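You operate a simulated robot arm through the tools that you are given. There is no shell and no other tool.

The job below is to be done with a simulated robot arm. You get a single attempt, and the scene is never put back.

Task
Put the long block in the bench vise and sand its old paint off with the sanding block marked 80.
Fine: tighten the vise before sanding; put the sanding block back, open the vise all the way and leave the long block in it. Set down upright: what you pick out. What is to be rubbed or washed off counts as gone when no trace of it is left.

Only the result counts: the job must be done as asked and must still hold three seconds after the hand-in. Knocking over, shifting, dropping, spilling or breaking anything else fails it.

Robot
A 6-joint arm with a two-finger parallel gripper, fixed in place. Base frame: the origin is on the floor under the middle of its stand, x ahead of it, y to its left, z up; the work surface is at about z = 92. Readings come in cm, rad, newtons and seconds.
With the tool pointing down near the work surface it reaches from about 30 to 66 cm from the base axis. Its first joint turns from -2.007 to 2.007 rad. Payload 3.43 kg.
Tool frame: the origin (TCP) lies between the finger pads and is the grasp point; the fingertips stand 3.4 cm ahead of it; z points along the fingers, y is the line along which they close. Largest opening 12.8 cm; finger width 2.4, thickness 1.2; the body of the gripper, 4.8 by 13 cm, starts 9.6 cm behind the TCP.
Orientation is told as [roll, pitch, yaw] about the base's x, y, z axes, in that order, counted from this pose: with the fingers straight down and closing along the base's y, the tool's x points along the base's -x, its y along +y and its z along -z.

Tools
- The arm moves only by the tool arm_command. Its argument "deltas" is a list of rows, each a list of 7 numbers: the turn, a rotation vector about the base's x, y, z in degrees, then the shift along the base's x, y, z in cm, then the opening, from 0 (shut) to 1 (fully open). In form: [[ax, ay, az, x, y, z, claw], ...]. A call has 1 to 20 rows; each row shifts and turns the commanded pose from where the row before left it. Each row takes 0.2 s and may step no farther than 5 cm and 0.15 rad from the row before; otherwise, or with a gripper value out of range, the whole call is refused. A pose out of reach is approached as far as the arm can. The call stops where the force on the tool passes 40 N (or 10 N more than at its start, if that is more) or the arm is blocked; 0.2 s more then pass. Each finger travels about 15.3 cm/s and halts on what it meets, pressing with about 42 N; the grip force reading is that of the motor and also rises with nothing between the fingers. The clock runs only during rows and for 0.2 s after the last one: add rows that do not move to give the fingers time. The reply holds the time, the measured pose of the TCP, the force on the tool along the base axes, the opening and the grip force, in the units named above and with some noise, with the torque about the TCP (base axes, N m) and any sound that the robot's microphone picked up.
- Cameras (640 x 400 px; columns grow to the right, rows downward): "scene" is fixed at [21.95, -48.98, 168.08]; the picture's right is [0.70, -0.71, 0.00], its down [-0.69, -0.68, -0.25] and it looks along [0.18, 0.18, -0.97] (base axes); focal length 229 px, centre (320, 200). "wrist" rides on the gripper at [7.6, -1.1, -16] in the tool frame; the picture's right is [0.15, 0.99, 0.00], its down [-0.88, 0.13, -0.46] and it looks along [-0.45, 0.07, 0.89] (tool axes); focal length 234 px, centre (320, 200). There is no depth. A picture from a camera that has moved, and an enlarged one, comes with that camera's place and axes in the base frame and with its lens. The place of the scene camera against the robot may be out by one fixed shift of up to 2.5 cm in any direction.
- get_image(camera): a new picture of that camera. The clock stands still meanwhile.
- slide_trunk(by): slides the trunk up (or, below 0, down) by that many cm; the arm rides with it, the base frame stays. It gives what a move gives, with no picture.
- enlarge(camera, box): a new picture of the part [left, top, right, bottom] of that camera's present view, enlarged. The clock stands still meanwhile.
- close_job(): hands the job in; it is judged then, once.

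Nothing tells you positions but the pictures and the camera data. Unless the task says otherwise, let go and move clear before handing in.

The tools are called after ">>>" as a command line: name --pt "numbers of a row" for each row, then --argument value for the rest, lists and objects as JSON in quotes. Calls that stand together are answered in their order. arm_command: Moves the arm, as the interface text tells. Its arguments: {"type":"object","properties":{"deltas":{"type":"array"}},"required":["deltas"]} The other tools are called the same way: slide_trunk (by) moves the trunk up or down; get_image (camera) takes a picture; enlarge (camera, box) takes an enlarged picture of a part of a camera's view; close_job () hands the job in.

At the start:

```text
clock: 0.0
eef_pos: [39.61, -19.44, 125.09]
tool_rot: [0.0, -0.001, 0.0]
ft_force: [0.0, 0.0, 0.3]
torque: [-0.02, -0.01, 0.0]
finger_gap: 12.79
gripper_force: 0.0
trunk travel left (down, up): [-92.5, 6.5]
```

scene: 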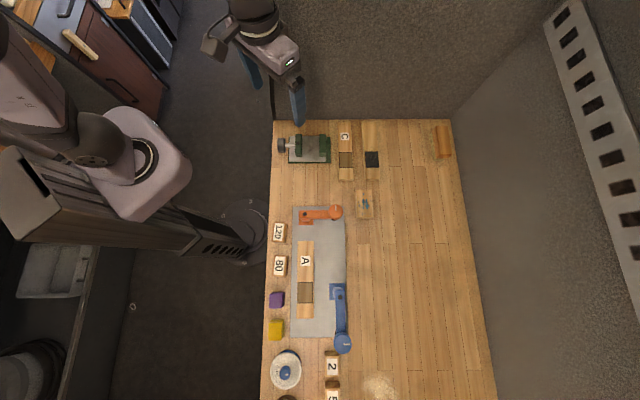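
wrist: 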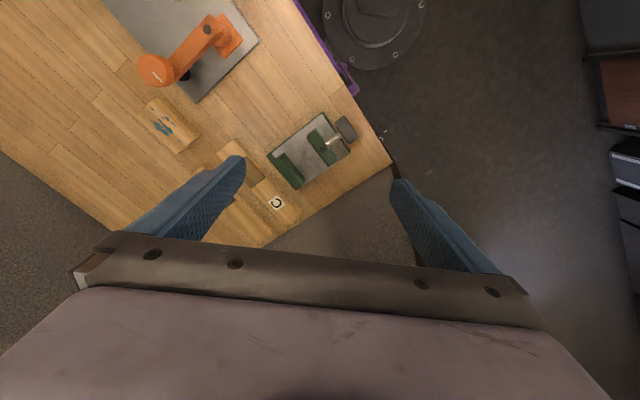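

I see a bench with a green vise at the far end, a long block "A" with a painted patch on a grey plate, a block "C", and sanding blocks marked 120 and 80. I'll take enlarged pictures to identify everything before moving.

>>> enlarge --camera "scene" --box '[260, 110, 400, 200]'

>>> enlarge --camera "scene" --box '[260, 195, 400, 285]'

>>> enlarge --camera "scene" --box '[250, 280, 420, 400]'

>>> enlarge --camera "wrist" --box '[90, 0, 410, 220]'

```text
4.44 times, centred on (330, 155) of scene
camera zoom: at [21.95, -48.98, 168.08], right [0.7, -0.71, 0.0], down [-0.69, -0.68, -0.25], along [0.18, 0.18, -0.97], focal length 1018 px, centre (276, 400)
```

zoom: 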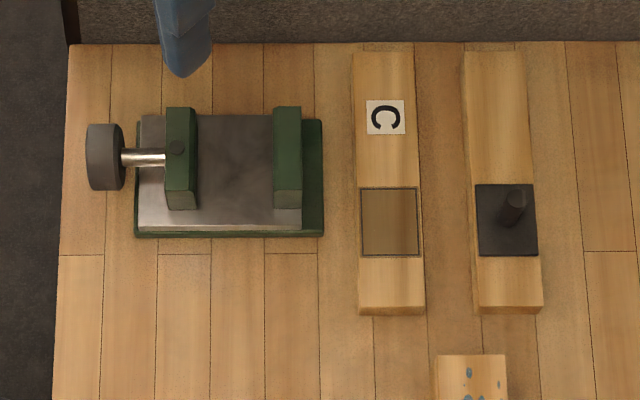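

```text
4.44 times, centred on (330, 240) of scene
camera zoom: at [21.95, -48.98, 168.08], right [0.7, -0.71, 0.0], down [-0.69, -0.68, -0.25], along [0.18, 0.18, -0.97], focal length 1018 px, centre (276, 22)
```

zoom: 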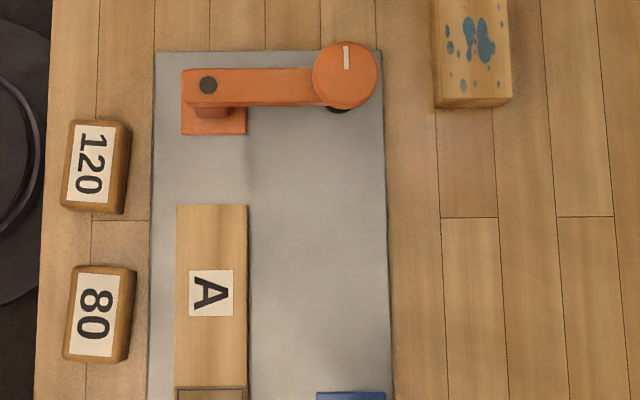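

```text
3.33 times, centred on (335, 340) of scene
camera zoom: at [21.95, -48.98, 168.08], right [0.7, -0.71, 0.0], down [-0.69, -0.68, -0.25], along [0.18, 0.18, -0.97], focal length 763 px, centre (270, -267)
```

zoom: 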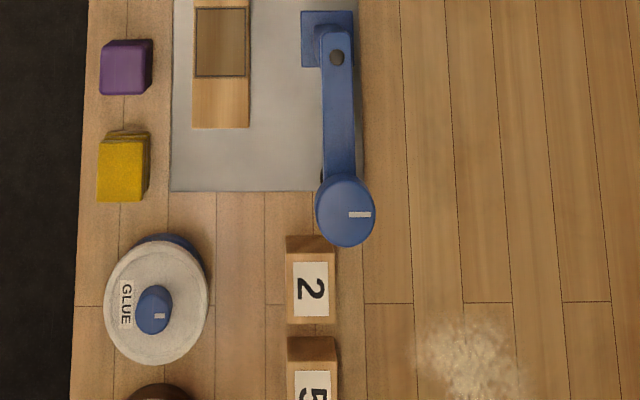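

```text
1.82 times, centred on (250, 110) of wrist
camera zoom: at [32.24, -20.58, 140.96], right [-0.15, 0.99, 0.0], down [0.88, 0.13, 0.46], along [0.45, 0.07, -0.89], focal length 426 px, centre (447, 364)
```

zoom: 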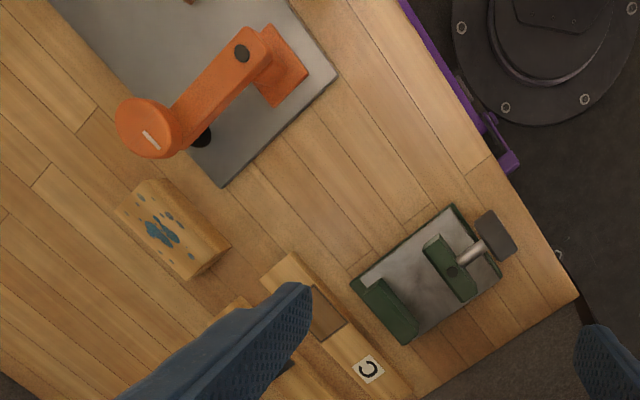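

The blue-spotted block near the middle looks like the long block with old paint, the vise with a grey hand-wheel is at the far end, and the sanding block "80" is on the robot-side edge. I'll turn the wrist to line up with the bench and look at the vise up close.

>>> arm_command --pt "0 0 7.5 -0.2 -1.3 -1.2 1" --pt "0 0 7.5 -0.2 -1.3 -1.2 1" --pt "0 0 7.5 -0.2 -1.3 -1.2 1" --pt "0 0 7.5 -0.2 -1.3 -1.2 1" --pt "0 0 7.5 -0.2 -1.3 -1.2 1" --pt "0 0 7.5 -0.2 -1.3 -1.2 1" --pt "0 0 0 0 0 0 1"

>>> get_image --camera "wrist"

>>> get_image --camera "scene"

```text
clock: 1.6
eef_pos: [38.55, -27.21, 117.82]
tool_rot: [-0.001, -0.001, 0.787]
ft_force: [0.6, 0.0, 0.5]
torque: [-0.01, 0.02, -0.02]
finger_gap: 12.78
gripper_force: 0.0
trunk travel left (down, up): [-92.5, 6.5]
```

```text
taken
camera wrist: at [34.06, -33.38, 133.75], right [-0.8, 0.59, 0.0], down [0.53, 0.72, 0.46], along [0.27, 0.37, -0.89], focal length 234 px, centre (320, 200)
```

wrist: 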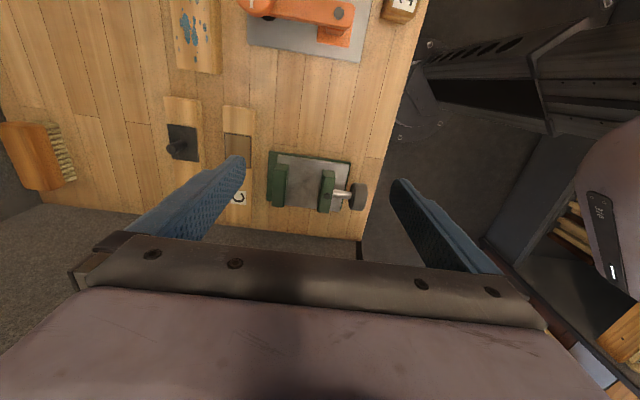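

```text
taken
```

scene: 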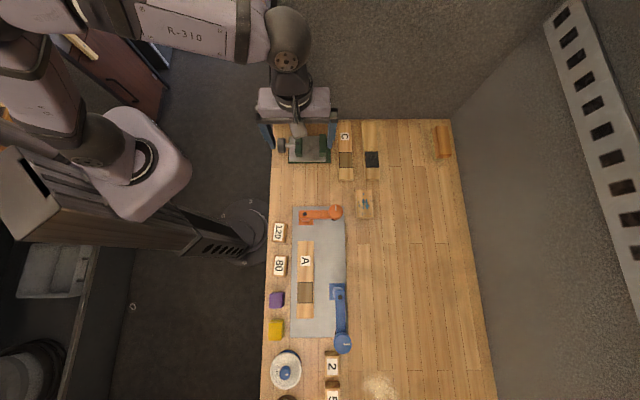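

The wrist view now shows the vise with its screw and wheel toward the robot, plus the painted block at the upper left. I'll enlarge these.

>>> enlarge --camera "wrist" --box '[250, 130, 390, 220]'

>>> enlarge --camera "wrist" --box '[140, 0, 280, 90]'

```text
4.44 times, centred on (320, 175) of wrist
camera zoom: at [34.06, -33.38, 133.75], right [-0.8, 0.59, 0.0], down [0.53, 0.72, 0.46], along [0.27, 0.37, -0.89], focal length 1041 px, centre (320, 311)
```

zoom: 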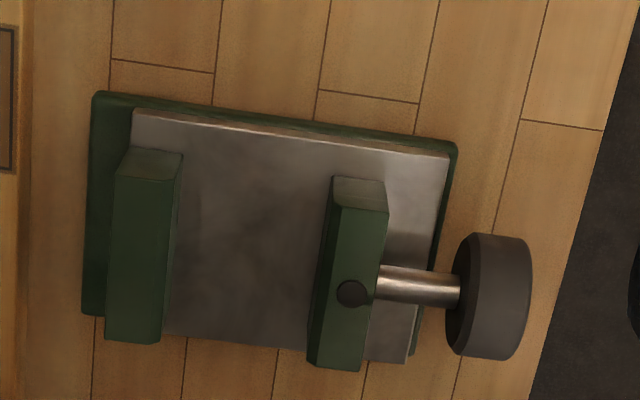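

```text
4.44 times, centred on (210, 45) of wrist
camera zoom: at [34.06, -33.38, 133.75], right [-0.8, 0.59, 0.0], down [0.53, 0.72, 0.46], along [0.27, 0.37, -0.89], focal length 1041 px, centre (809, 889)
```

zoom: 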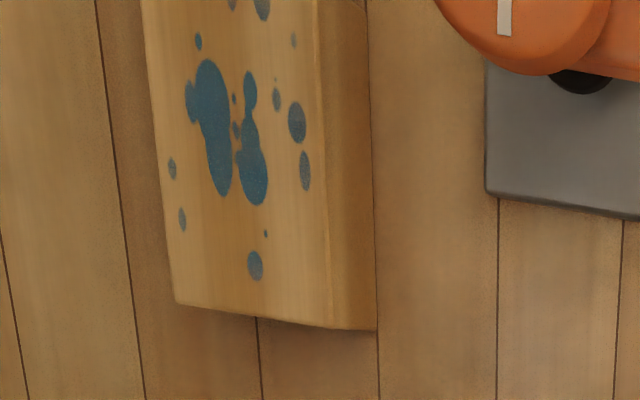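

The vise has a fixed jaw on the far side and a moving jaw driven by a screw with a dark cylindrical wheel on the robot's side. Next I'll turn the wrist to −45° so the camera looks outward, and measure the painted block.

>>> arm_command --pt "0 0 -7.5 -0.13 -1.1 -0.4 1" --pt "0 0 -7.5 -0.13 -1.1 -0.4 1" --pt "0 0 -7.5 -0.13 -1.1 -0.4 1" --pt "0 0 -7.5 -0.13 -1.1 -0.4 1" --pt "0 0 -7.5 -0.13 -1.1 -0.4 1" --pt "0 0 -7.5 -0.13 -1.1 -0.4 1" --pt "0 0 -7.5 -0.13 -1.1 -0.4 1" --pt "0 0 -7.5 -0.13 -1.1 -0.4 1" --pt "0 0 -7.5 -0.13 -1.1 -0.4 1" --pt "0 0 -7.5 -0.13 -1.1 -0.4 1" --pt "0 0 -7.5 -0.13 -1.1 -0.4 1" --pt "0 0 -7.5 -0.13 -1.1 -0.4 1" --pt "0 0 0 0 0 0 1"

>>> get_image --camera "wrist"

>>> get_image --camera "scene"

```text
clock: 4.4
eef_pos: [37.16, -40.4, 113.02]
tool_rot: [-0.001, 0.0, -0.786]
ft_force: [0.3, 0.2, 0.7]
torque: [-0.01, -0.02, 0.0]
finger_gap: 12.81
gripper_force: 0.2
trunk travel left (down, up): [-92.5, 6.5]
```

```text
taken
camera wrist: at [30.94, -35.91, 128.99], right [0.6, 0.8, 0.0], down [0.71, -0.53, 0.46], along [0.37, -0.27, -0.89], focal length 234 px, centre (320, 200)
```

wrist: 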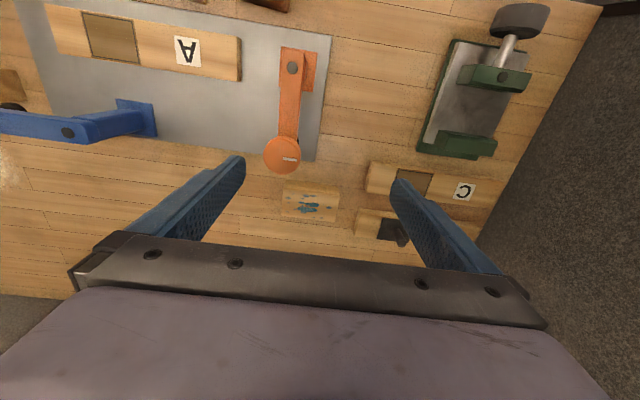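

```text
taken
```

scene: 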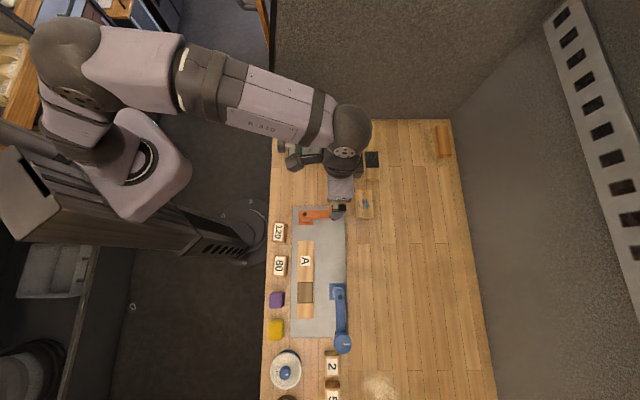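

The painted block is now centred between the fingers in the wrist view. I'll enlarge it, along with the vise, to measure them.

>>> enlarge --camera "wrist" --box '[250, 160, 390, 250]'

>>> enlarge --camera "wrist" --box '[400, 0, 560, 170]'

```text
4.44 times, centred on (320, 205) of wrist
camera zoom: at [30.94, -35.91, 128.99], right [0.6, 0.8, 0.0], down [0.71, -0.53, 0.46], along [0.37, -0.27, -0.89], focal length 1041 px, centre (320, 178)
```

zoom: 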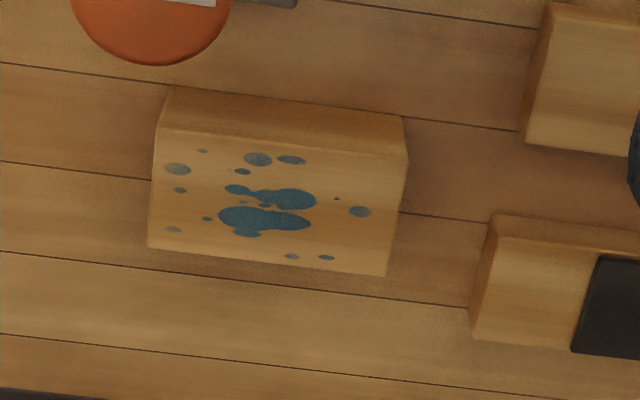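

```text
2.35 times, centred on (480, 85) of wrist
camera zoom: at [30.94, -35.91, 128.99], right [0.6, 0.8, 0.0], down [0.71, -0.53, 0.46], along [0.37, -0.27, -0.89], focal length 551 px, centre (-56, 471)
```

zoom: 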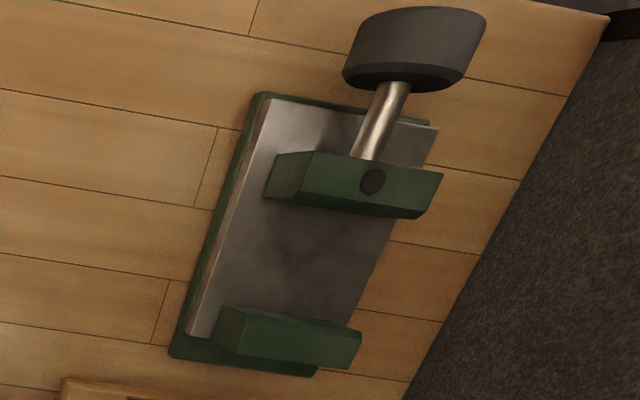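

The painted block measures about 9 × 5 × 3.8 cm, centred near (44.6, −47.9). The vise gap is about 5.8 cm, centred near (46.3, −21.5), with jaw tops at about z = 98 and the wheel axis near (39.4, −14.5, 96.7). I'll go above the painted block with the fingers set to close along its length.

>>> arm_command --pt "0 0 0 1.73 -1.75 -1.5 0.85" --pt "0 0 0 1.73 -1.75 -1.5 0.85" --pt "0 0 0 1.73 -1.75 -1.5 0.85" --pt "0 0 0 1.72 -1.74 -1.5 0.85" --pt "0 0 0 0 0 0 0.85" --pt "0 0 0 0 0 0 0.85"

>>> get_image --camera "wrist"

>>> get_image --camera "scene"

```text
clock: 5.8
eef_pos: [43.34, -46.84, 107.45]
tool_rot: [-0.001, 0.001, -0.786]
ft_force: [-0.7, 0.1, 0.5]
torque: [0.02, 0.01, 0.01]
finger_gap: 10.91
gripper_force: 0.1
out of reach, approached as far as the arm can: row 4
trunk travel left (down, up): [-92.5, 6.5]
```

```text
taken
camera wrist: at [37.24, -42.25, 123.44], right [0.6, 0.8, 0.0], down [0.71, -0.53, 0.46], along [0.37, -0.27, -0.89], focal length 234 px, centre (320, 200)
```

wrist: 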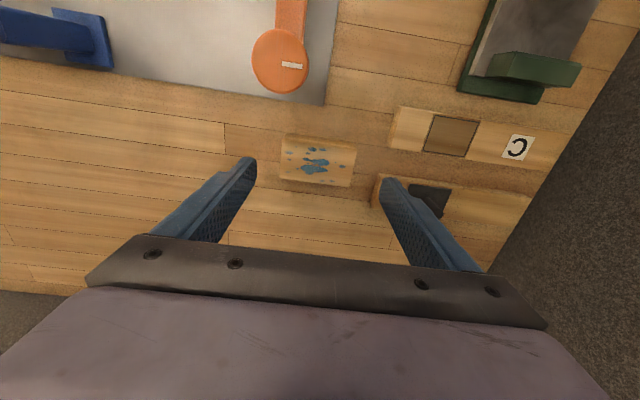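

```text
taken
```

scene: 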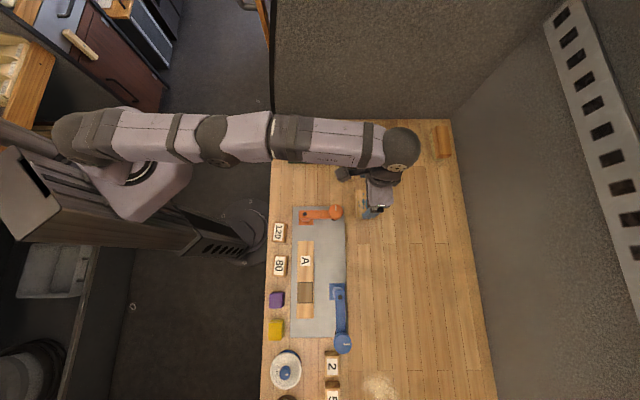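

The arm stops about 1.6 cm short of the block's centre line at this height, but reach should improve lower down. I'll descend part way and check the pose.

>>> arm_command --pt "0 0 0 0 0 -2.0 0.85" --pt "0 0 0 0 0 -2.0 0.85" --pt "0 0 0 0 0 -1.5 0.85" --pt "0 0 0 0 0 0 0.85"

>>> get_image --camera "wrist"

```text
clock: 6.8
eef_pos: [43.26, -46.7, 102.02]
tool_rot: [0.0, 0.001, -0.788]
ft_force: [0.4, 0.2, -0.4]
torque: [0.03, -0.03, -0.01]
finger_gap: 10.87
gripper_force: 0.0
trunk travel left (down, up): [-92.5, 6.5]
```

```text
taken
camera wrist: at [37.2, -42.19, 117.94], right [0.6, 0.8, 0.0], down [0.71, -0.53, 0.46], along [0.37, -0.27, -0.89], focal length 234 px, centre (320, 200)
```

wrist: 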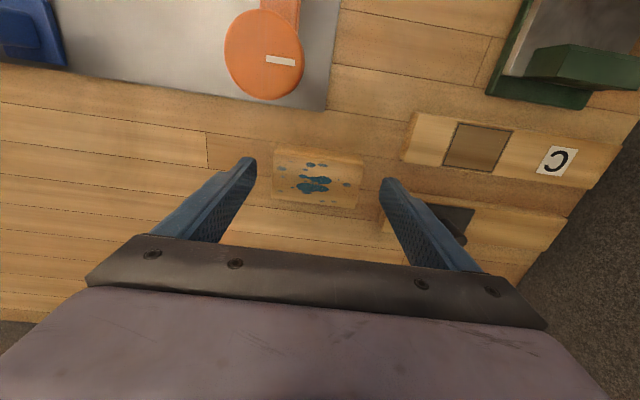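

At z = 102 the pose is reachable, so I'll shift outward toward the block centre and watch whether the reach limit shows up.

>>> arm_command --pt "0 0 0 0.45 -0.5 -1.0 0.85" --pt "0 0 0 0.4 -0.4 -1.0 0.85" --pt "0 0 0 0 0 0 0.85"

>>> get_image --camera "wrist"

```text
clock: 7.6
eef_pos: [43.72, -47.1, 99.86]
tool_rot: [-0.001, 0.0, -0.786]
ft_force: [0.6, 0.4, 0.2]
torque: [0.03, 0.01, 0.01]
finger_gap: 10.88
gripper_force: 0.0
out of reach, approached as far as the arm can: row 2
trunk travel left (down, up): [-92.5, 6.5]
```

```text
taken
camera wrist: at [37.63, -42.52, 115.88], right [0.6, 0.8, 0.0], down [0.71, -0.53, 0.46], along [0.37, -0.27, -0.89], focal length 234 px, centre (320, 200)
```

wrist: 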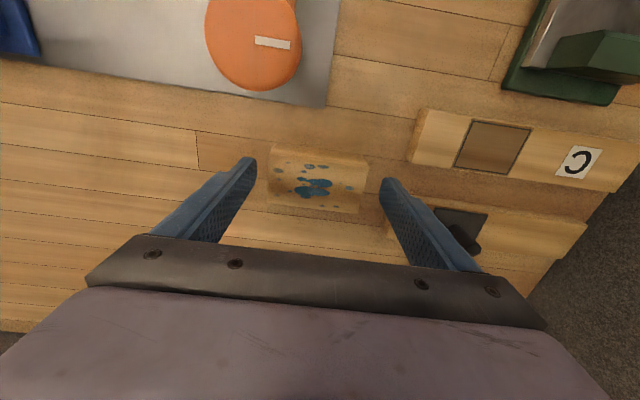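

The grip line sits about 1.1 cm to the robot side of the block's centre, which still puts most of each pad on the block. I'll descend to grasp height with both fingers clear of the block ends.

>>> arm_command --pt "0 0 0 0.1 -0.1 -1.5 0.85" --pt "0 0 0 0 0 -1.2 0.85" --pt "0 0 0 0 0 -0.8 0.85" --pt "0 0 0 0 0 0 0.85"

>>> get_image --camera "wrist"

```text
clock: 8.6
eef_pos: [43.78, -47.15, 96.42]
tool_rot: [0.0, 0.001, -0.785]
ft_force: [0.4, -1.1, 0.0]
torque: [-0.01, -0.02, 0.03]
finger_gap: 10.88
gripper_force: 0.0
trunk travel left (down, up): [-92.5, 6.5]
```

```text
taken
camera wrist: at [37.61, -42.49, 112.36], right [0.6, 0.8, 0.0], down [0.71, -0.53, 0.46], along [0.37, -0.27, -0.89], focal length 234 px, centre (320, 200)
```

wrist: 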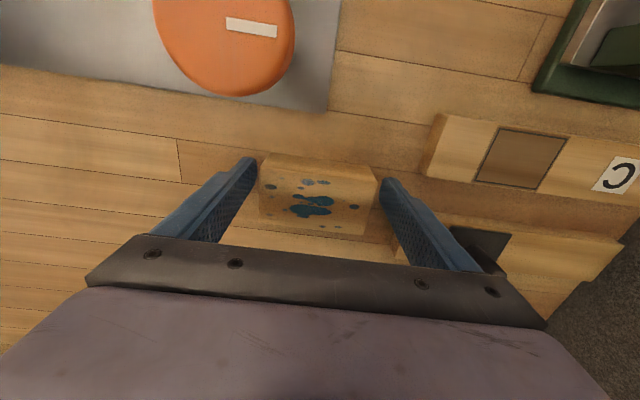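

Both fingers straddle the block ends. I'll nudge a little farther outward and close.

>>> arm_command --pt "0 0 0 0.3 -0.35 -0.1 0.85" --pt "0 0 0 0 0 0 0.7" --pt "0 0 0 0 0 0 0.6" --pt "0 0 0 0 0 0 0.6" --pt "0 0 0 0 0 0 0.6"

>>> get_image --camera "wrist"

```text
clock: 9.8
eef_pos: [43.84, -47.0, 96.39]
tool_rot: [-0.002, -0.001, -0.785]
ft_force: [-0.8, -0.4, 1.0]
torque: [-0.04, -0.02, -0.03]
finger_gap: 8.9
gripper_force: 42.1
out of reach, approached as far as the arm can: row 1
trunk travel left (down, up): [-92.5, 6.5]
```

```text
taken
camera wrist: at [37.61, -42.51, 112.39], right [0.6, 0.8, 0.0], down [0.71, -0.53, 0.46], along [0.37, -0.27, -0.89], focal length 234 px, centre (320, 200)
```

wrist: 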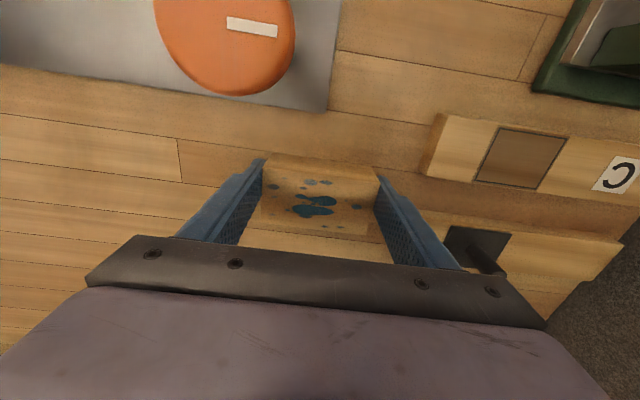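

The gap reads 8.9 cm with 42 N, so the block is held. I'll enlarge the view to see how it sits in the fingers before lifting.

>>> enlarge --camera "wrist" --box '[230, 140, 410, 250]'

```text
3.56 times, centred on (320, 195) of wrist
camera zoom: at [37.61, -42.51, 112.39], right [0.6, 0.8, 0.0], down [0.71, -0.53, 0.46], along [0.37, -0.27, -0.89], focal length 833 px, centre (320, 218)
```

zoom: 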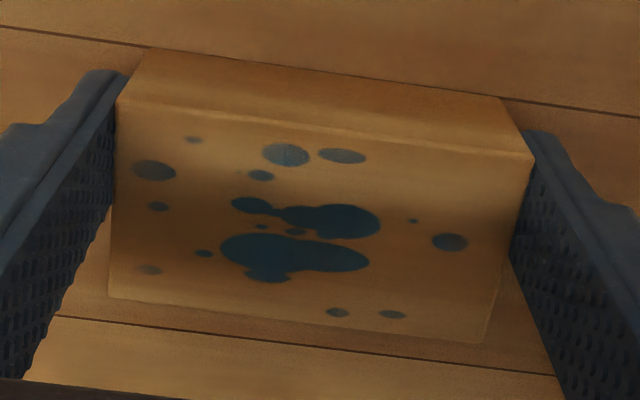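

The block is held squarely, with its centre 1.1 cm outward from the TCP. Now I'll lift it and pull in toward the robot.

>>> arm_command --pt "0 0 0 0 0 1.0 0.6" --pt "0 0 0 -0.1 0.1 1.5 0.6" --pt "0 0 0 -0.4 0.4 2 0.6" --pt "0 0 0 -0.7 0.7 2.5 0.6" --pt "0 0 0 -0.7 1.0 2.5 0.6" --pt "0 0 0 -0.7 1.5 2.5 0.6" --pt "0 0 0 -0.7 1.5 2.5 0.6" --pt "0 0 0 0 0 0 0.6"

>>> get_image --camera "wrist"

>>> get_image --camera "scene"

```text
clock: 11.6
eef_pos: [40.41, -41.99, 110.93]
tool_rot: [0.001, 0.002, -0.785]
ft_force: [0.3, -0.3, -1.6]
torque: [-0.02, 0.03, -0.02]
finger_gap: 8.91
gripper_force: 41.7
trunk travel left (down, up): [-92.5, 6.5]
```

```text
taken
camera wrist: at [34.33, -37.45, 126.85], right [0.6, 0.8, 0.0], down [0.71, -0.53, 0.45], along [0.37, -0.27, -0.89], focal length 234 px, centre (320, 200)
```

wrist: 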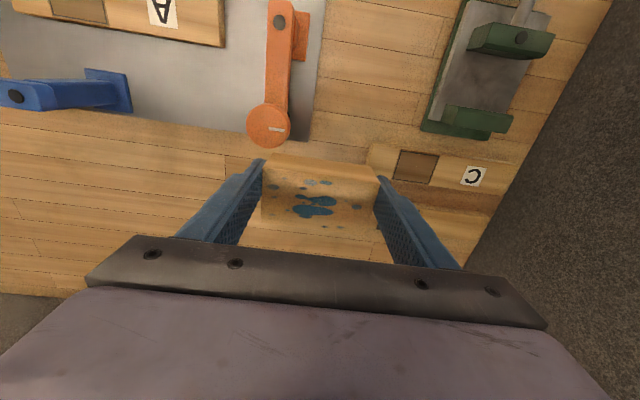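

```text
taken
```

scene: 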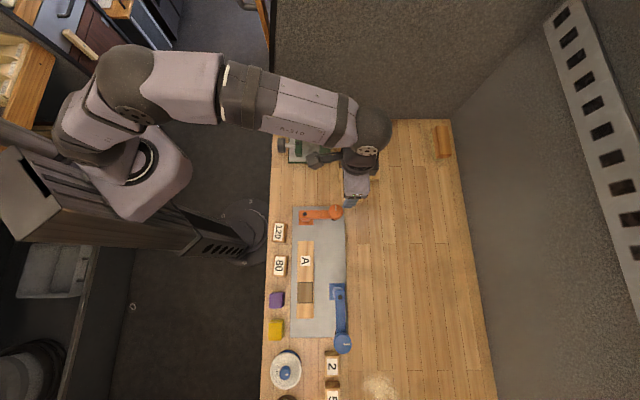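

The block is secure. I'll carry it over the vise at travel height and check the alignment.

>>> arm_command --pt "0 0 0 0.64 2.66 0 0.6" --pt "0 0 0 0.64 2.66 0 0.6" --pt "0 0 0 0.64 2.66 0 0.6" --pt "0 0 0 0.64 2.66 0 0.6" --pt "0 0 0 0.64 2.66 0 0.6" --pt "0 0 0 0.64 2.66 0 0.6" --pt "0 0 0 0.64 2.66 0 0.6" --pt "0 0 0 0.63 2.66 0 0.6" --pt "0 0 0 0 0 0 0.6"

>>> get_image --camera "wrist"

>>> enlarge --camera "scene" --box '[260, 90, 400, 200]'

```text
clock: 13.6
eef_pos: [45.4, -20.72, 110.77]
tool_rot: [0.001, 0.0, -0.785]
ft_force: [0.2, 0.2, -0.1]
torque: [0.02, 0.02, 0.0]
finger_gap: 8.91
gripper_force: 41.8
trunk travel left (down, up): [-92.5, 6.5]
```

```text
taken
camera wrist: at [39.36, -16.09, 126.84], right [0.6, 0.8, 0.0], down [0.71, -0.53, 0.46], along [0.37, -0.27, -0.89], focal length 234 px, centre (320, 200)
```

wrist: 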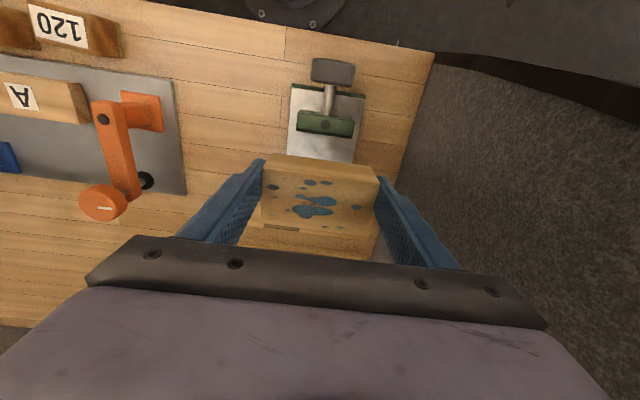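

```text
3.64 times, centred on (330, 145) of scene
camera zoom: at [21.95, -48.98, 168.08], right [0.7, -0.71, 0.0], down [-0.69, -0.68, -0.25], along [0.18, 0.18, -0.97], focal length 832 px, centre (284, 400)
```

zoom: 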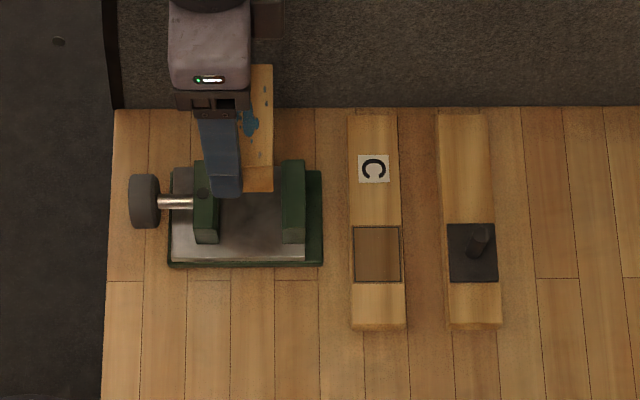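

The block is over the vise, and the moving jaw and wheel are visible just behind it. I'll enlarge to fine-tune the alignment.

>>> enlarge --camera "wrist" --box '[240, 40, 420, 160]'

>>> enlarge --camera "wrist" --box '[220, 140, 420, 270]'

```text
3.33 times, centred on (330, 100) of wrist
camera zoom: at [39.36, -16.09, 126.84], right [0.6, 0.8, 0.0], down [0.71, -0.53, 0.46], along [0.37, -0.27, -0.89], focal length 781 px, centre (287, 533)
```

zoom: 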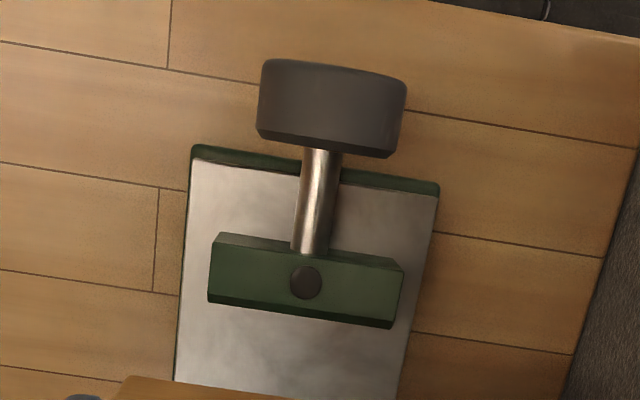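

```text
3.08 times, centred on (320, 205) of wrist
camera zoom: at [39.36, -16.09, 126.84], right [0.6, 0.8, 0.0], down [0.71, -0.53, 0.46], along [0.37, -0.27, -0.89], focal length 720 px, centre (320, 185)
```

zoom: 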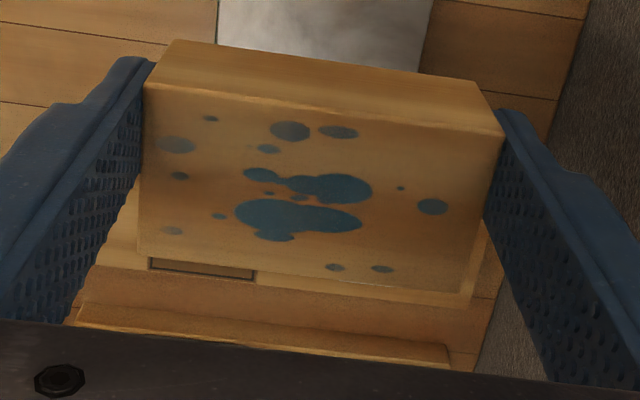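

The gap runs from about 44.75 to 50.95 along the screw direction and the block centre is near 48.0, so there is about 0.6 cm clearance on each side. I'll make a small correction and lower until just above the jaws.

>>> arm_command --pt "0 0 0 0.07 0.21 -2 0.6" --pt "0 0 0 0 0 -2 0.6" --pt "0 0 0 0 0 -2 0.6" --pt "0 0 0 0 0 -1.2 0.6" --pt "0 0 0 0 0 0 0.6"

>>> get_image --camera "wrist"

>>> enlarge --camera "scene" --box '[260, 90, 400, 200]'

```text
clock: 14.8
eef_pos: [45.71, -20.3, 103.62]
tool_rot: [0.0, 0.0, -0.787]
ft_force: [0.6, 0.2, -0.7]
torque: [-0.02, -0.01, 0.03]
finger_gap: 8.89
gripper_force: 41.7
trunk travel left (down, up): [-92.5, 6.5]
```

```text
taken
camera wrist: at [39.54, -15.83, 119.63], right [0.6, 0.8, 0.0], down [0.71, -0.53, 0.46], along [0.37, -0.27, -0.89], focal length 234 px, centre (320, 200)
```

wrist: 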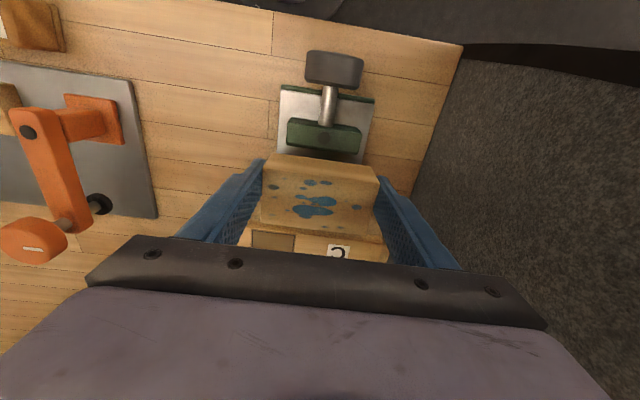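

```text
3.64 times, centred on (330, 145) of scene
camera zoom: at [21.95, -48.98, 168.08], right [0.7, -0.71, 0.0], down [-0.69, -0.68, -0.25], along [0.18, 0.18, -0.97], focal length 832 px, centre (284, 400)
```

zoom: 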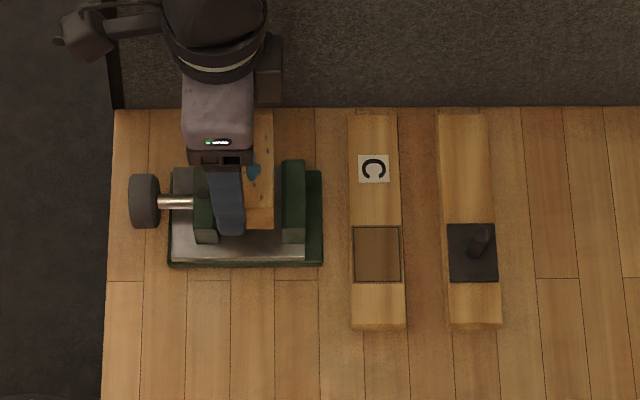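

The scene view also shows the block between the jaws with clearance on both sides. I'll lower slowly between the jaws.

>>> arm_command --pt "0 0 0 0.06 -0.06 -0.5 0.6" --pt "0 0 0 0 0 -0.5 0.6" --pt "0 0 0 0 0 -0.5 0.6" --pt "0 0 0 0 0 -0.5 0.6" --pt "0 0 0 0 0 -0.5 0.6" --pt "0 0 0 0 0 -0.5 0.6" --pt "0 0 0 0 0 0 0.6"

>>> enlarge --camera "wrist" --box '[230, 60, 410, 250]'

>>> enlarge --camera "scene" --box '[270, 110, 350, 170]'

```text
clock: 16.4
eef_pos: [45.56, -20.5, 100.66]
tool_rot: [-0.002, 0.001, -0.784]
ft_force: [-0.3, 1.2, -1.6]
torque: [0.0, 0.01, 0.02]
finger_gap: 8.91
gripper_force: 41.9
trunk travel left (down, up): [-92.5, 6.5]
```

```text
2.11 times, centred on (320, 155) of wrist
camera zoom: at [39.52, -15.93, 116.69], right [0.6, 0.8, 0.0], down [0.71, -0.53, 0.46], along [0.37, -0.27, -0.89], focal length 493 px, centre (320, 295)
```

zoom: 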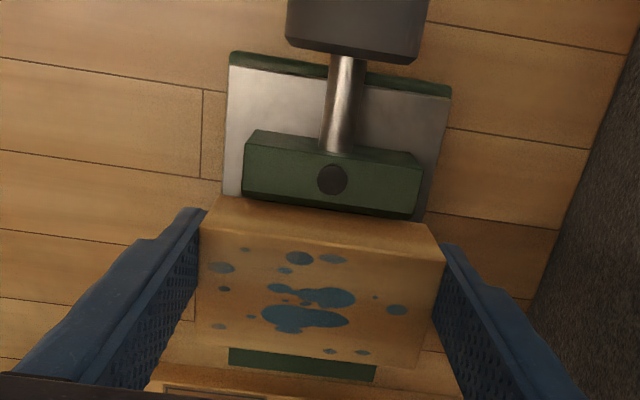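

```text
6.67 times, centred on (310, 140) of scene
camera zoom: at [21.95, -48.98, 168.08], right [0.7, -0.71, 0.0], down [-0.69, -0.68, -0.25], along [0.18, 0.18, -0.97], focal length 1526 px, centre (387, 600)
```

zoom: 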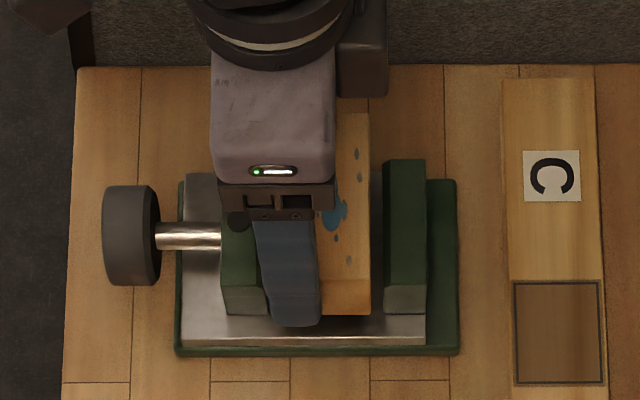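

The block is between the jaws with no contact force. I'll lower it onto the bed in small steps.

>>> arm_command --pt "0 0 0 0 0 -0.3 0.6" --pt "0 0 0 0 0 -0.3 0.6" --pt "0 0 0 0 0 -0.3 0.6" --pt "0 0 0 0 0 -0.2 0.6" --pt "0 0 0 0 0 0 0.6"

```text
clock: 17.6
eef_pos: [45.67, -20.49, 99.62]
tool_rot: [0.0, 0.0, -0.786]
ft_force: [-0.1, 0.6, -1.2]
torque: [-0.02, -0.02, -0.02]
finger_gap: 8.89
gripper_force: 42.4
trunk travel left (down, up): [-92.5, 6.5]
```

Still no contact. I'll continue in finer steps.

>>> arm_command --pt "0 0 0 0 0 -0.15 0.6" --pt "0 0 0 0 0 -0.15 0.6" --pt "0 0 0 0 0 0 0.6"

>>> arm_command --pt "0 0 0 0 0 -0.1 0.6" --pt "0 0 0 0 0 -0.1 0.6" --pt "0 0 0 0 0 0 0.6"

>>> arm_command --pt "0 0 0 0 0 -0.1 0.6" --pt "0 0 0 0 0 -0.1 0.6" --pt "0 0 0 0 0 0 0.6"

```text
clock: 18.4
eef_pos: [45.68, -20.42, 99.35]
tool_rot: [-0.001, -0.001, -0.786]
ft_force: [-0.5, -0.6, -1.0]
torque: [0.0, 0.01, 0.01]
finger_gap: 8.91
gripper_force: 41.7
trunk travel left (down, up): [-92.5, 6.5]
```

```text
clock: 19.2
eef_pos: [45.53, -20.49, 99.13]
tool_rot: [0.001, 0.001, -0.787]
ft_force: [-0.4, 0.0, -0.9]
torque: [0.01, 0.03, 0.03]
finger_gap: 8.92
gripper_force: 41.8
trunk travel left (down, up): [-92.5, 6.5]
```

```text
clock: 20.0
eef_pos: [45.66, -20.46, 98.96]
tool_rot: [0.0, -0.001, -0.786]
ft_force: [0.7, -0.2, -1.2]
torque: [0.01, 0.03, 0.0]
finger_gap: 8.89
gripper_force: 42.3
trunk travel left (down, up): [-92.5, 6.5]
```

No contact yet, since only the block's weight shows. I'll continue slowly.

>>> arm_command --pt "0 0 0 0 0 -0.1 0.6" --pt "0 0 0 0 0 -0.1 0.6" --pt "0 0 0 0 0 0 0.6"

>>> arm_command --pt "0 0 0 0 0 -0.1 0.6" --pt "0 0 0 0 0 -0.1 0.6" --pt "0 0 0 0 0 0 0.6"

>>> enlarge --camera "wrist" --box '[230, 60, 410, 250]'

```text
clock: 20.8
eef_pos: [45.71, -20.46, 98.82]
tool_rot: [-0.001, 0.0, -0.788]
ft_force: [0.6, 0.3, -1.0]
torque: [0.04, 0.03, 0.01]
finger_gap: 8.9
gripper_force: 42.2
trunk travel left (down, up): [-92.5, 6.5]
```

```text
clock: 21.6
eef_pos: [45.7, -20.46, 98.57]
tool_rot: [0.001, -0.002, -0.786]
ft_force: [-0.2, 0.5, 4.4]
torque: [-0.11, 0.04, 0.01]
finger_gap: 8.9
gripper_force: 41.4
trunk travel left (down, up): [-92.5, 6.5]
```

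```text
2.11 times, centred on (320, 155) of wrist
camera zoom: at [39.5, -15.88, 114.53], right [0.6, 0.8, 0.0], down [0.71, -0.53, 0.46], along [0.37, -0.27, -0.89], focal length 493 px, centre (320, 295)
```

zoom: 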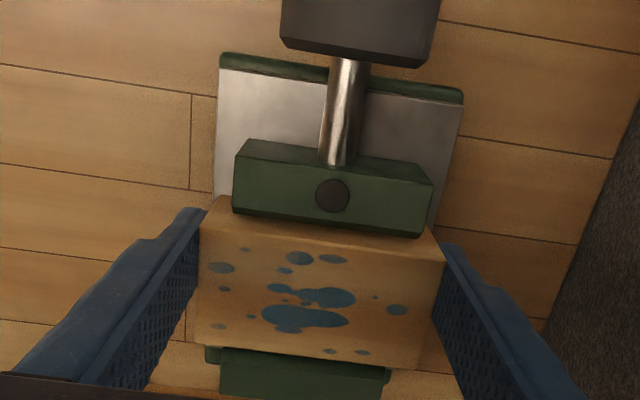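

The block touched the bed at TCP z ≈ 98.6, reading about +4 N. I'll release it and look at how it sits relative to the jaws.

>>> arm_command --pt "0 0 0 0 0 0.1 0.68" --pt "0 0 0 0 0 0 0.75" --pt "0 0 0 0 0 0 0.82" --pt "0 0 0 0 0 0 0.82" --pt "0 0 0 0 0 1.0 0.82" --pt "0 0 0 0 0 2.0 0.82" --pt "0 0 0 0 0 3.0 0.82" --pt "0 0 0 -1 1 3.0 0.82" --pt "0 0 0 -2 2 3.0 0.82" --pt "0 0 0 -2 2 0 0.82" --pt "0 0 0 0 0 0 0.82"

>>> get_image --camera "wrist"

>>> enlarge --camera "scene" --box '[270, 110, 350, 170]'

```text
clock: 24.0
eef_pos: [40.55, -15.48, 110.57]
tool_rot: [0.001, -0.002, -0.786]
ft_force: [0.2, -0.3, 0.4]
torque: [0.0, -0.02, 0.01]
finger_gap: 10.48
gripper_force: 0.0
trunk travel left (down, up): [-92.5, 6.5]
```

```text
taken
camera wrist: at [34.49, -10.92, 126.52], right [0.6, 0.8, 0.0], down [0.71, -0.53, 0.46], along [0.37, -0.27, -0.89], focal length 234 px, centre (320, 200)
```

wrist: 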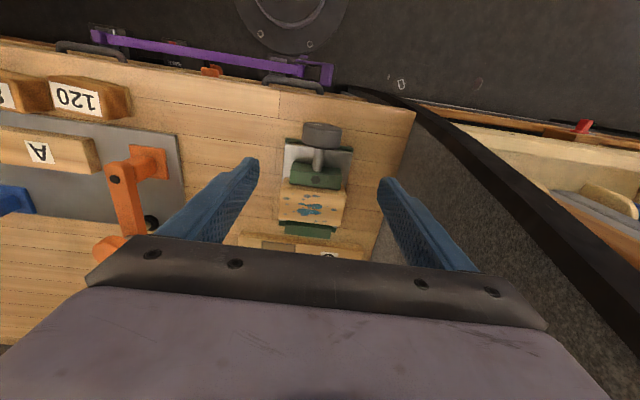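

```text
6.67 times, centred on (310, 140) of scene
camera zoom: at [21.95, -48.98, 168.08], right [0.7, -0.71, 0.0], down [-0.69, -0.68, -0.25], along [0.18, 0.18, -0.97], focal length 1526 px, centre (387, 600)
```

zoom: 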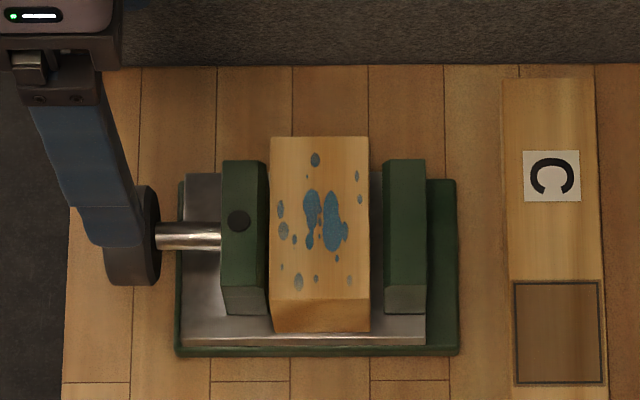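

The block sits in the vise with paint up, protruding slightly above the jaws. Next I'll inspect the wheel closely to plan the tightening.

>>> enlarge --camera "wrist" --box '[250, 100, 390, 240]'

>>> enlarge --camera "wrist" --box '[280, 110, 360, 190]'

```text
2.86 times, centred on (320, 170) of wrist
camera zoom: at [34.49, -10.92, 126.52], right [0.6, 0.8, 0.0], down [0.71, -0.53, 0.46], along [0.37, -0.27, -0.89], focal length 669 px, centre (320, 286)
```

zoom: 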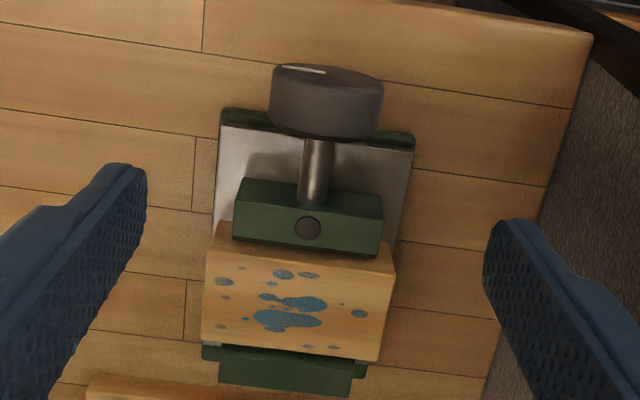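

```text
5.00 times, centred on (320, 150) of wrist
camera zoom: at [34.49, -10.92, 126.52], right [0.6, 0.8, 0.0], down [0.71, -0.53, 0.46], along [0.37, -0.27, -0.89], focal length 1171 px, centre (320, 450)
```

zoom: 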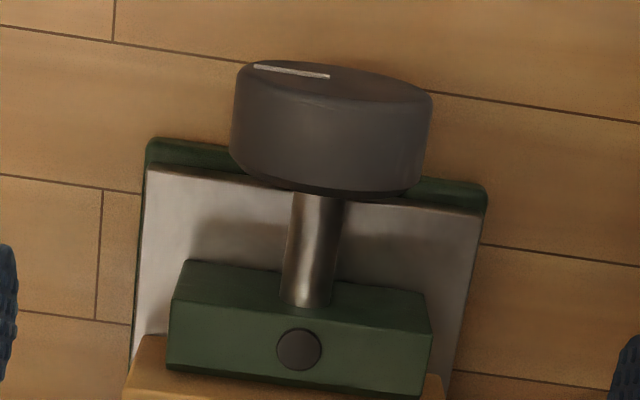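

The wheel is about 4.7 cm across and 2.1 cm long, centred near (39.6, −14.3, 96.3), with a white mark on its robot-facing side so I can track its turning. I'll go above the wheel and come down with the fingers straddling it.

>>> arm_command --pt "0 0 0 -0.5 0.6 -2.5 0.62" --pt "0 0 0 -0.45 0.6 -2.5 0.62" --pt "0 0 0 0 0 -2.5 0.62" --pt "0 0 0 0 0 0 0.62"

>>> get_image --camera "wrist"

>>> enlarge --camera "scene" --box '[260, 90, 400, 200]'

```text
clock: 25.0
eef_pos: [39.43, -14.42, 103.2]
tool_rot: [0.0, -0.001, -0.786]
ft_force: [0.0, 1.1, 0.0]
torque: [0.0, -0.03, 0.0]
finger_gap: 7.91
gripper_force: 0.0
trunk travel left (down, up): [-92.5, 6.5]
```

```text
taken
camera wrist: at [33.49, -9.79, 119.09], right [0.6, 0.8, 0.0], down [0.71, -0.53, 0.46], along [0.37, -0.27, -0.89], focal length 234 px, centre (320, 200)
```

wrist: 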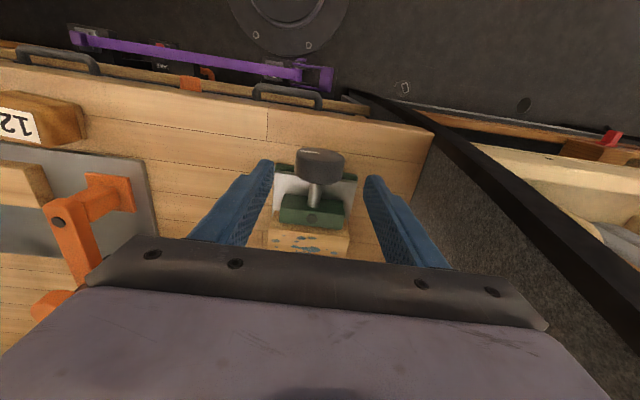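

```text
3.64 times, centred on (330, 145) of scene
camera zoom: at [21.95, -48.98, 168.08], right [0.7, -0.71, 0.0], down [-0.69, -0.68, -0.25], along [0.18, 0.18, -0.97], focal length 832 px, centre (284, 400)
```

zoom: 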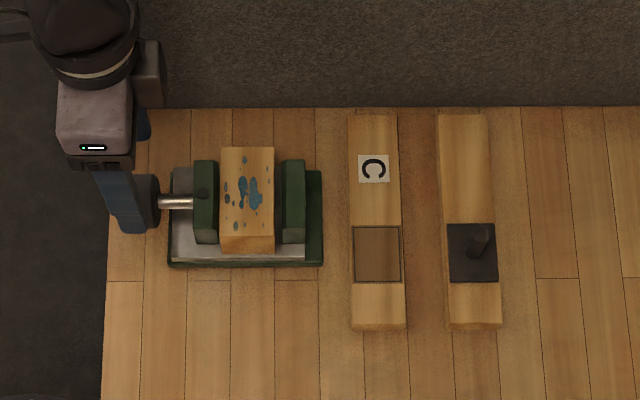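

Before tilting the hand around the wheel, I need to know whether there is a wall beyond the bench end. I'll enlarge that region in both cameras.

>>> enlarge --camera "wrist" --box '[320, 60, 640, 260]'

>>> enlarge --camera "scene" --box '[180, 0, 560, 140]'

>>> enlarge --camera "wrist" --box '[250, 130, 390, 230]'

```text
2.00 times, centred on (480, 160) of wrist
camera zoom: at [33.49, -9.79, 119.09], right [0.6, 0.8, 0.0], down [0.71, -0.53, 0.46], along [0.37, -0.27, -0.89], focal length 468 px, centre (0, 280)
```

zoom: 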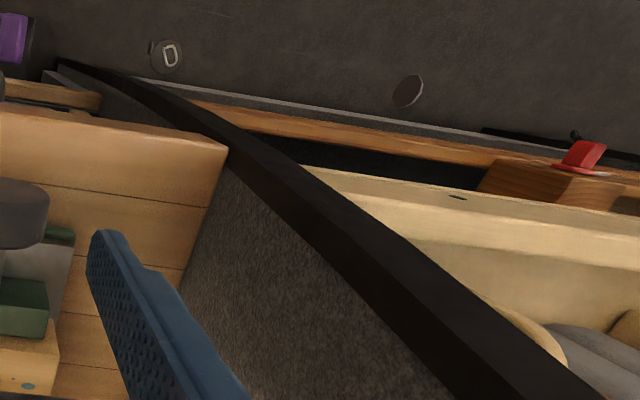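

```text
1.68 times, centred on (370, 70) of scene
camera zoom: at [21.95, -48.98, 168.08], right [0.7, -0.71, 0.0], down [-0.69, -0.68, -0.25], along [0.18, 0.18, -0.97], focal length 386 px, centre (236, 419)
```

zoom: 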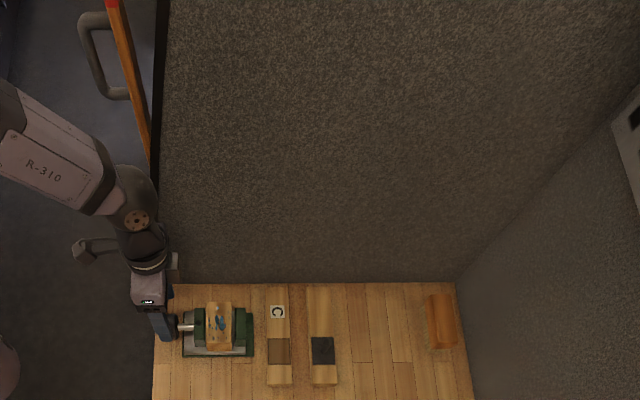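

```text
4.00 times, centred on (320, 180) of wrist
camera zoom: at [33.49, -9.79, 119.09], right [0.6, 0.8, 0.0], down [0.71, -0.53, 0.46], along [0.37, -0.27, -0.89], focal length 937 px, centre (320, 280)
```

zoom: 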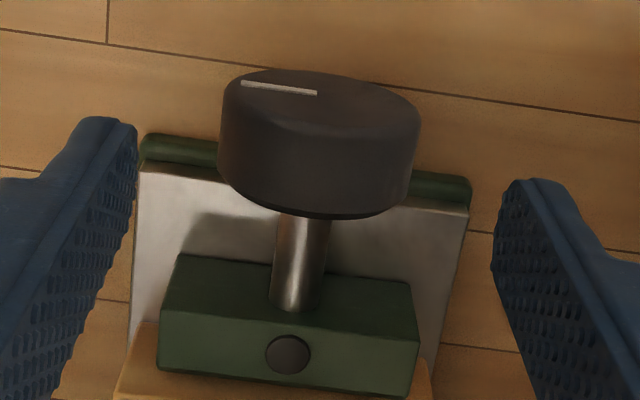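

There's a vertical fabric partition about 13 cm beyond the vise, so I'll tilt the hand mainly over the bench. That is also the clockwise direction, which should tighten. I'll lower onto the wheel with the grasp point 1.5 cm above its axis.

>>> arm_command --pt "0 0 0 0.3 0.05 -1.5 0.6" --pt "0 0 0 0 0 -1.5 0.6" --pt "0 0 0 0 0 -1.3 0.6" --pt "0 0 0 0 0 -1.0 0.6" --pt "0 0 0 0 0 0 0.6"

>>> get_image --camera "wrist"

>>> enlarge --camera "scene" --box '[250, 100, 350, 170]'

```text
clock: 26.2
eef_pos: [39.86, -14.36, 97.83]
tool_rot: [-0.001, 0.002, -0.786]
ft_force: [0.5, -0.2, 0.2]
torque: [-0.01, 0.0, 0.02]
finger_gap: 7.7
gripper_force: 0.0
trunk travel left (down, up): [-92.5, 6.5]
```

```text
taken
camera wrist: at [33.82, -9.68, 113.79], right [0.6, 0.8, 0.0], down [0.71, -0.53, 0.46], along [0.37, -0.27, -0.89], focal length 234 px, centre (320, 200)
```

wrist: 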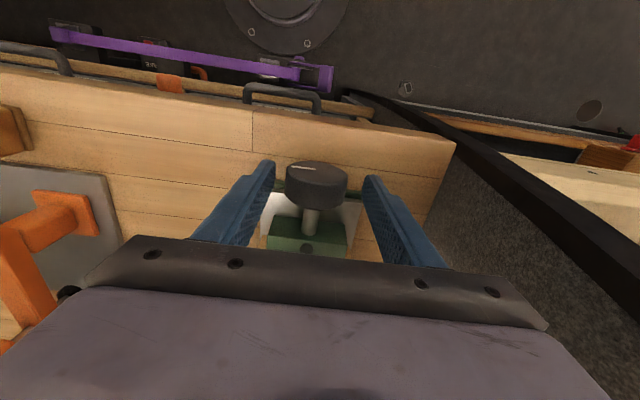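

```text
5.71 times, centred on (300, 135) of scene
camera zoom: at [21.95, -48.98, 168.08], right [0.7, -0.71, 0.0], down [-0.69, -0.68, -0.25], along [0.18, 0.18, -0.97], focal length 1308 px, centre (434, 571)
```

zoom: 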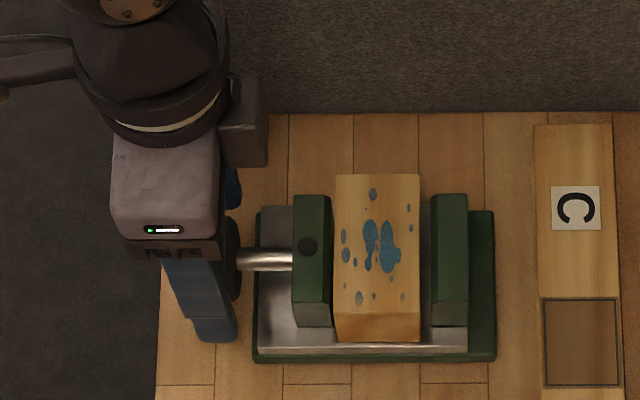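

The fingers straddle the wheel. I'll close on it.

>>> arm_command --pt "0 0 0 0 0 0 0.45" --pt "0 0 0 0 0 0 0.28" --pt "0 0 0 0 0 0 0.28" --pt "0 0 0 0 0 0 0.28"

>>> enlarge --camera "wrist" --box '[250, 130, 390, 230]'

```text
clock: 27.2
eef_pos: [39.61, -14.47, 97.81]
tool_rot: [0.001, 0.004, -0.788]
ft_force: [-14.1, -17.6, -4.7]
torque: [-0.47, 0.04, -0.24]
finger_gap: 4.95
gripper_force: 44.8
trunk travel left (down, up): [-92.5, 6.5]
```

```text
4.00 times, centred on (320, 180) of wrist
camera zoom: at [33.6, -9.97, 113.81], right [0.6, 0.8, 0.0], down [0.72, -0.53, 0.45], along [0.36, -0.27, -0.89], focal length 937 px, centre (320, 280)
```

zoom: 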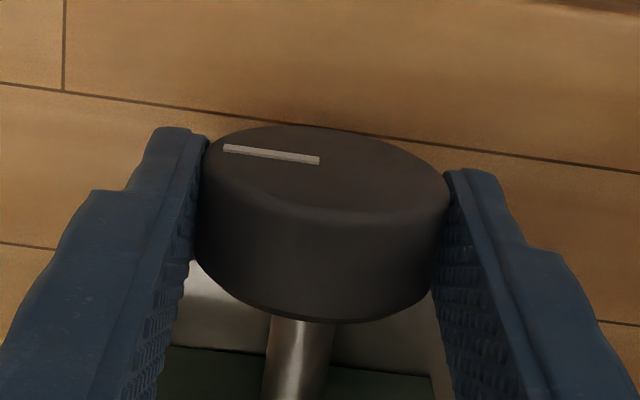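

The wheel is gripped at 4.95 cm, but there's about 22 N sideways force because I'm slightly off-centre. I'll shift the command to relieve it.

>>> arm_command --pt "0 0 0 -0.09 -0.09 0 0.28" --pt "0 0 0 -0.09 -0.09 0 0.28" --pt "0 0 0 0 0 0 0.28"

```text
clock: 28.0
eef_pos: [39.7, -14.6, 97.83]
tool_rot: [0.002, 0.002, -0.785]
ft_force: [-8.9, -10.0, -7.2]
torque: [0.51, 0.75, -0.17]
finger_gap: 4.94
gripper_force: 44.4
trunk travel left (down, up): [-92.5, 6.5]
```

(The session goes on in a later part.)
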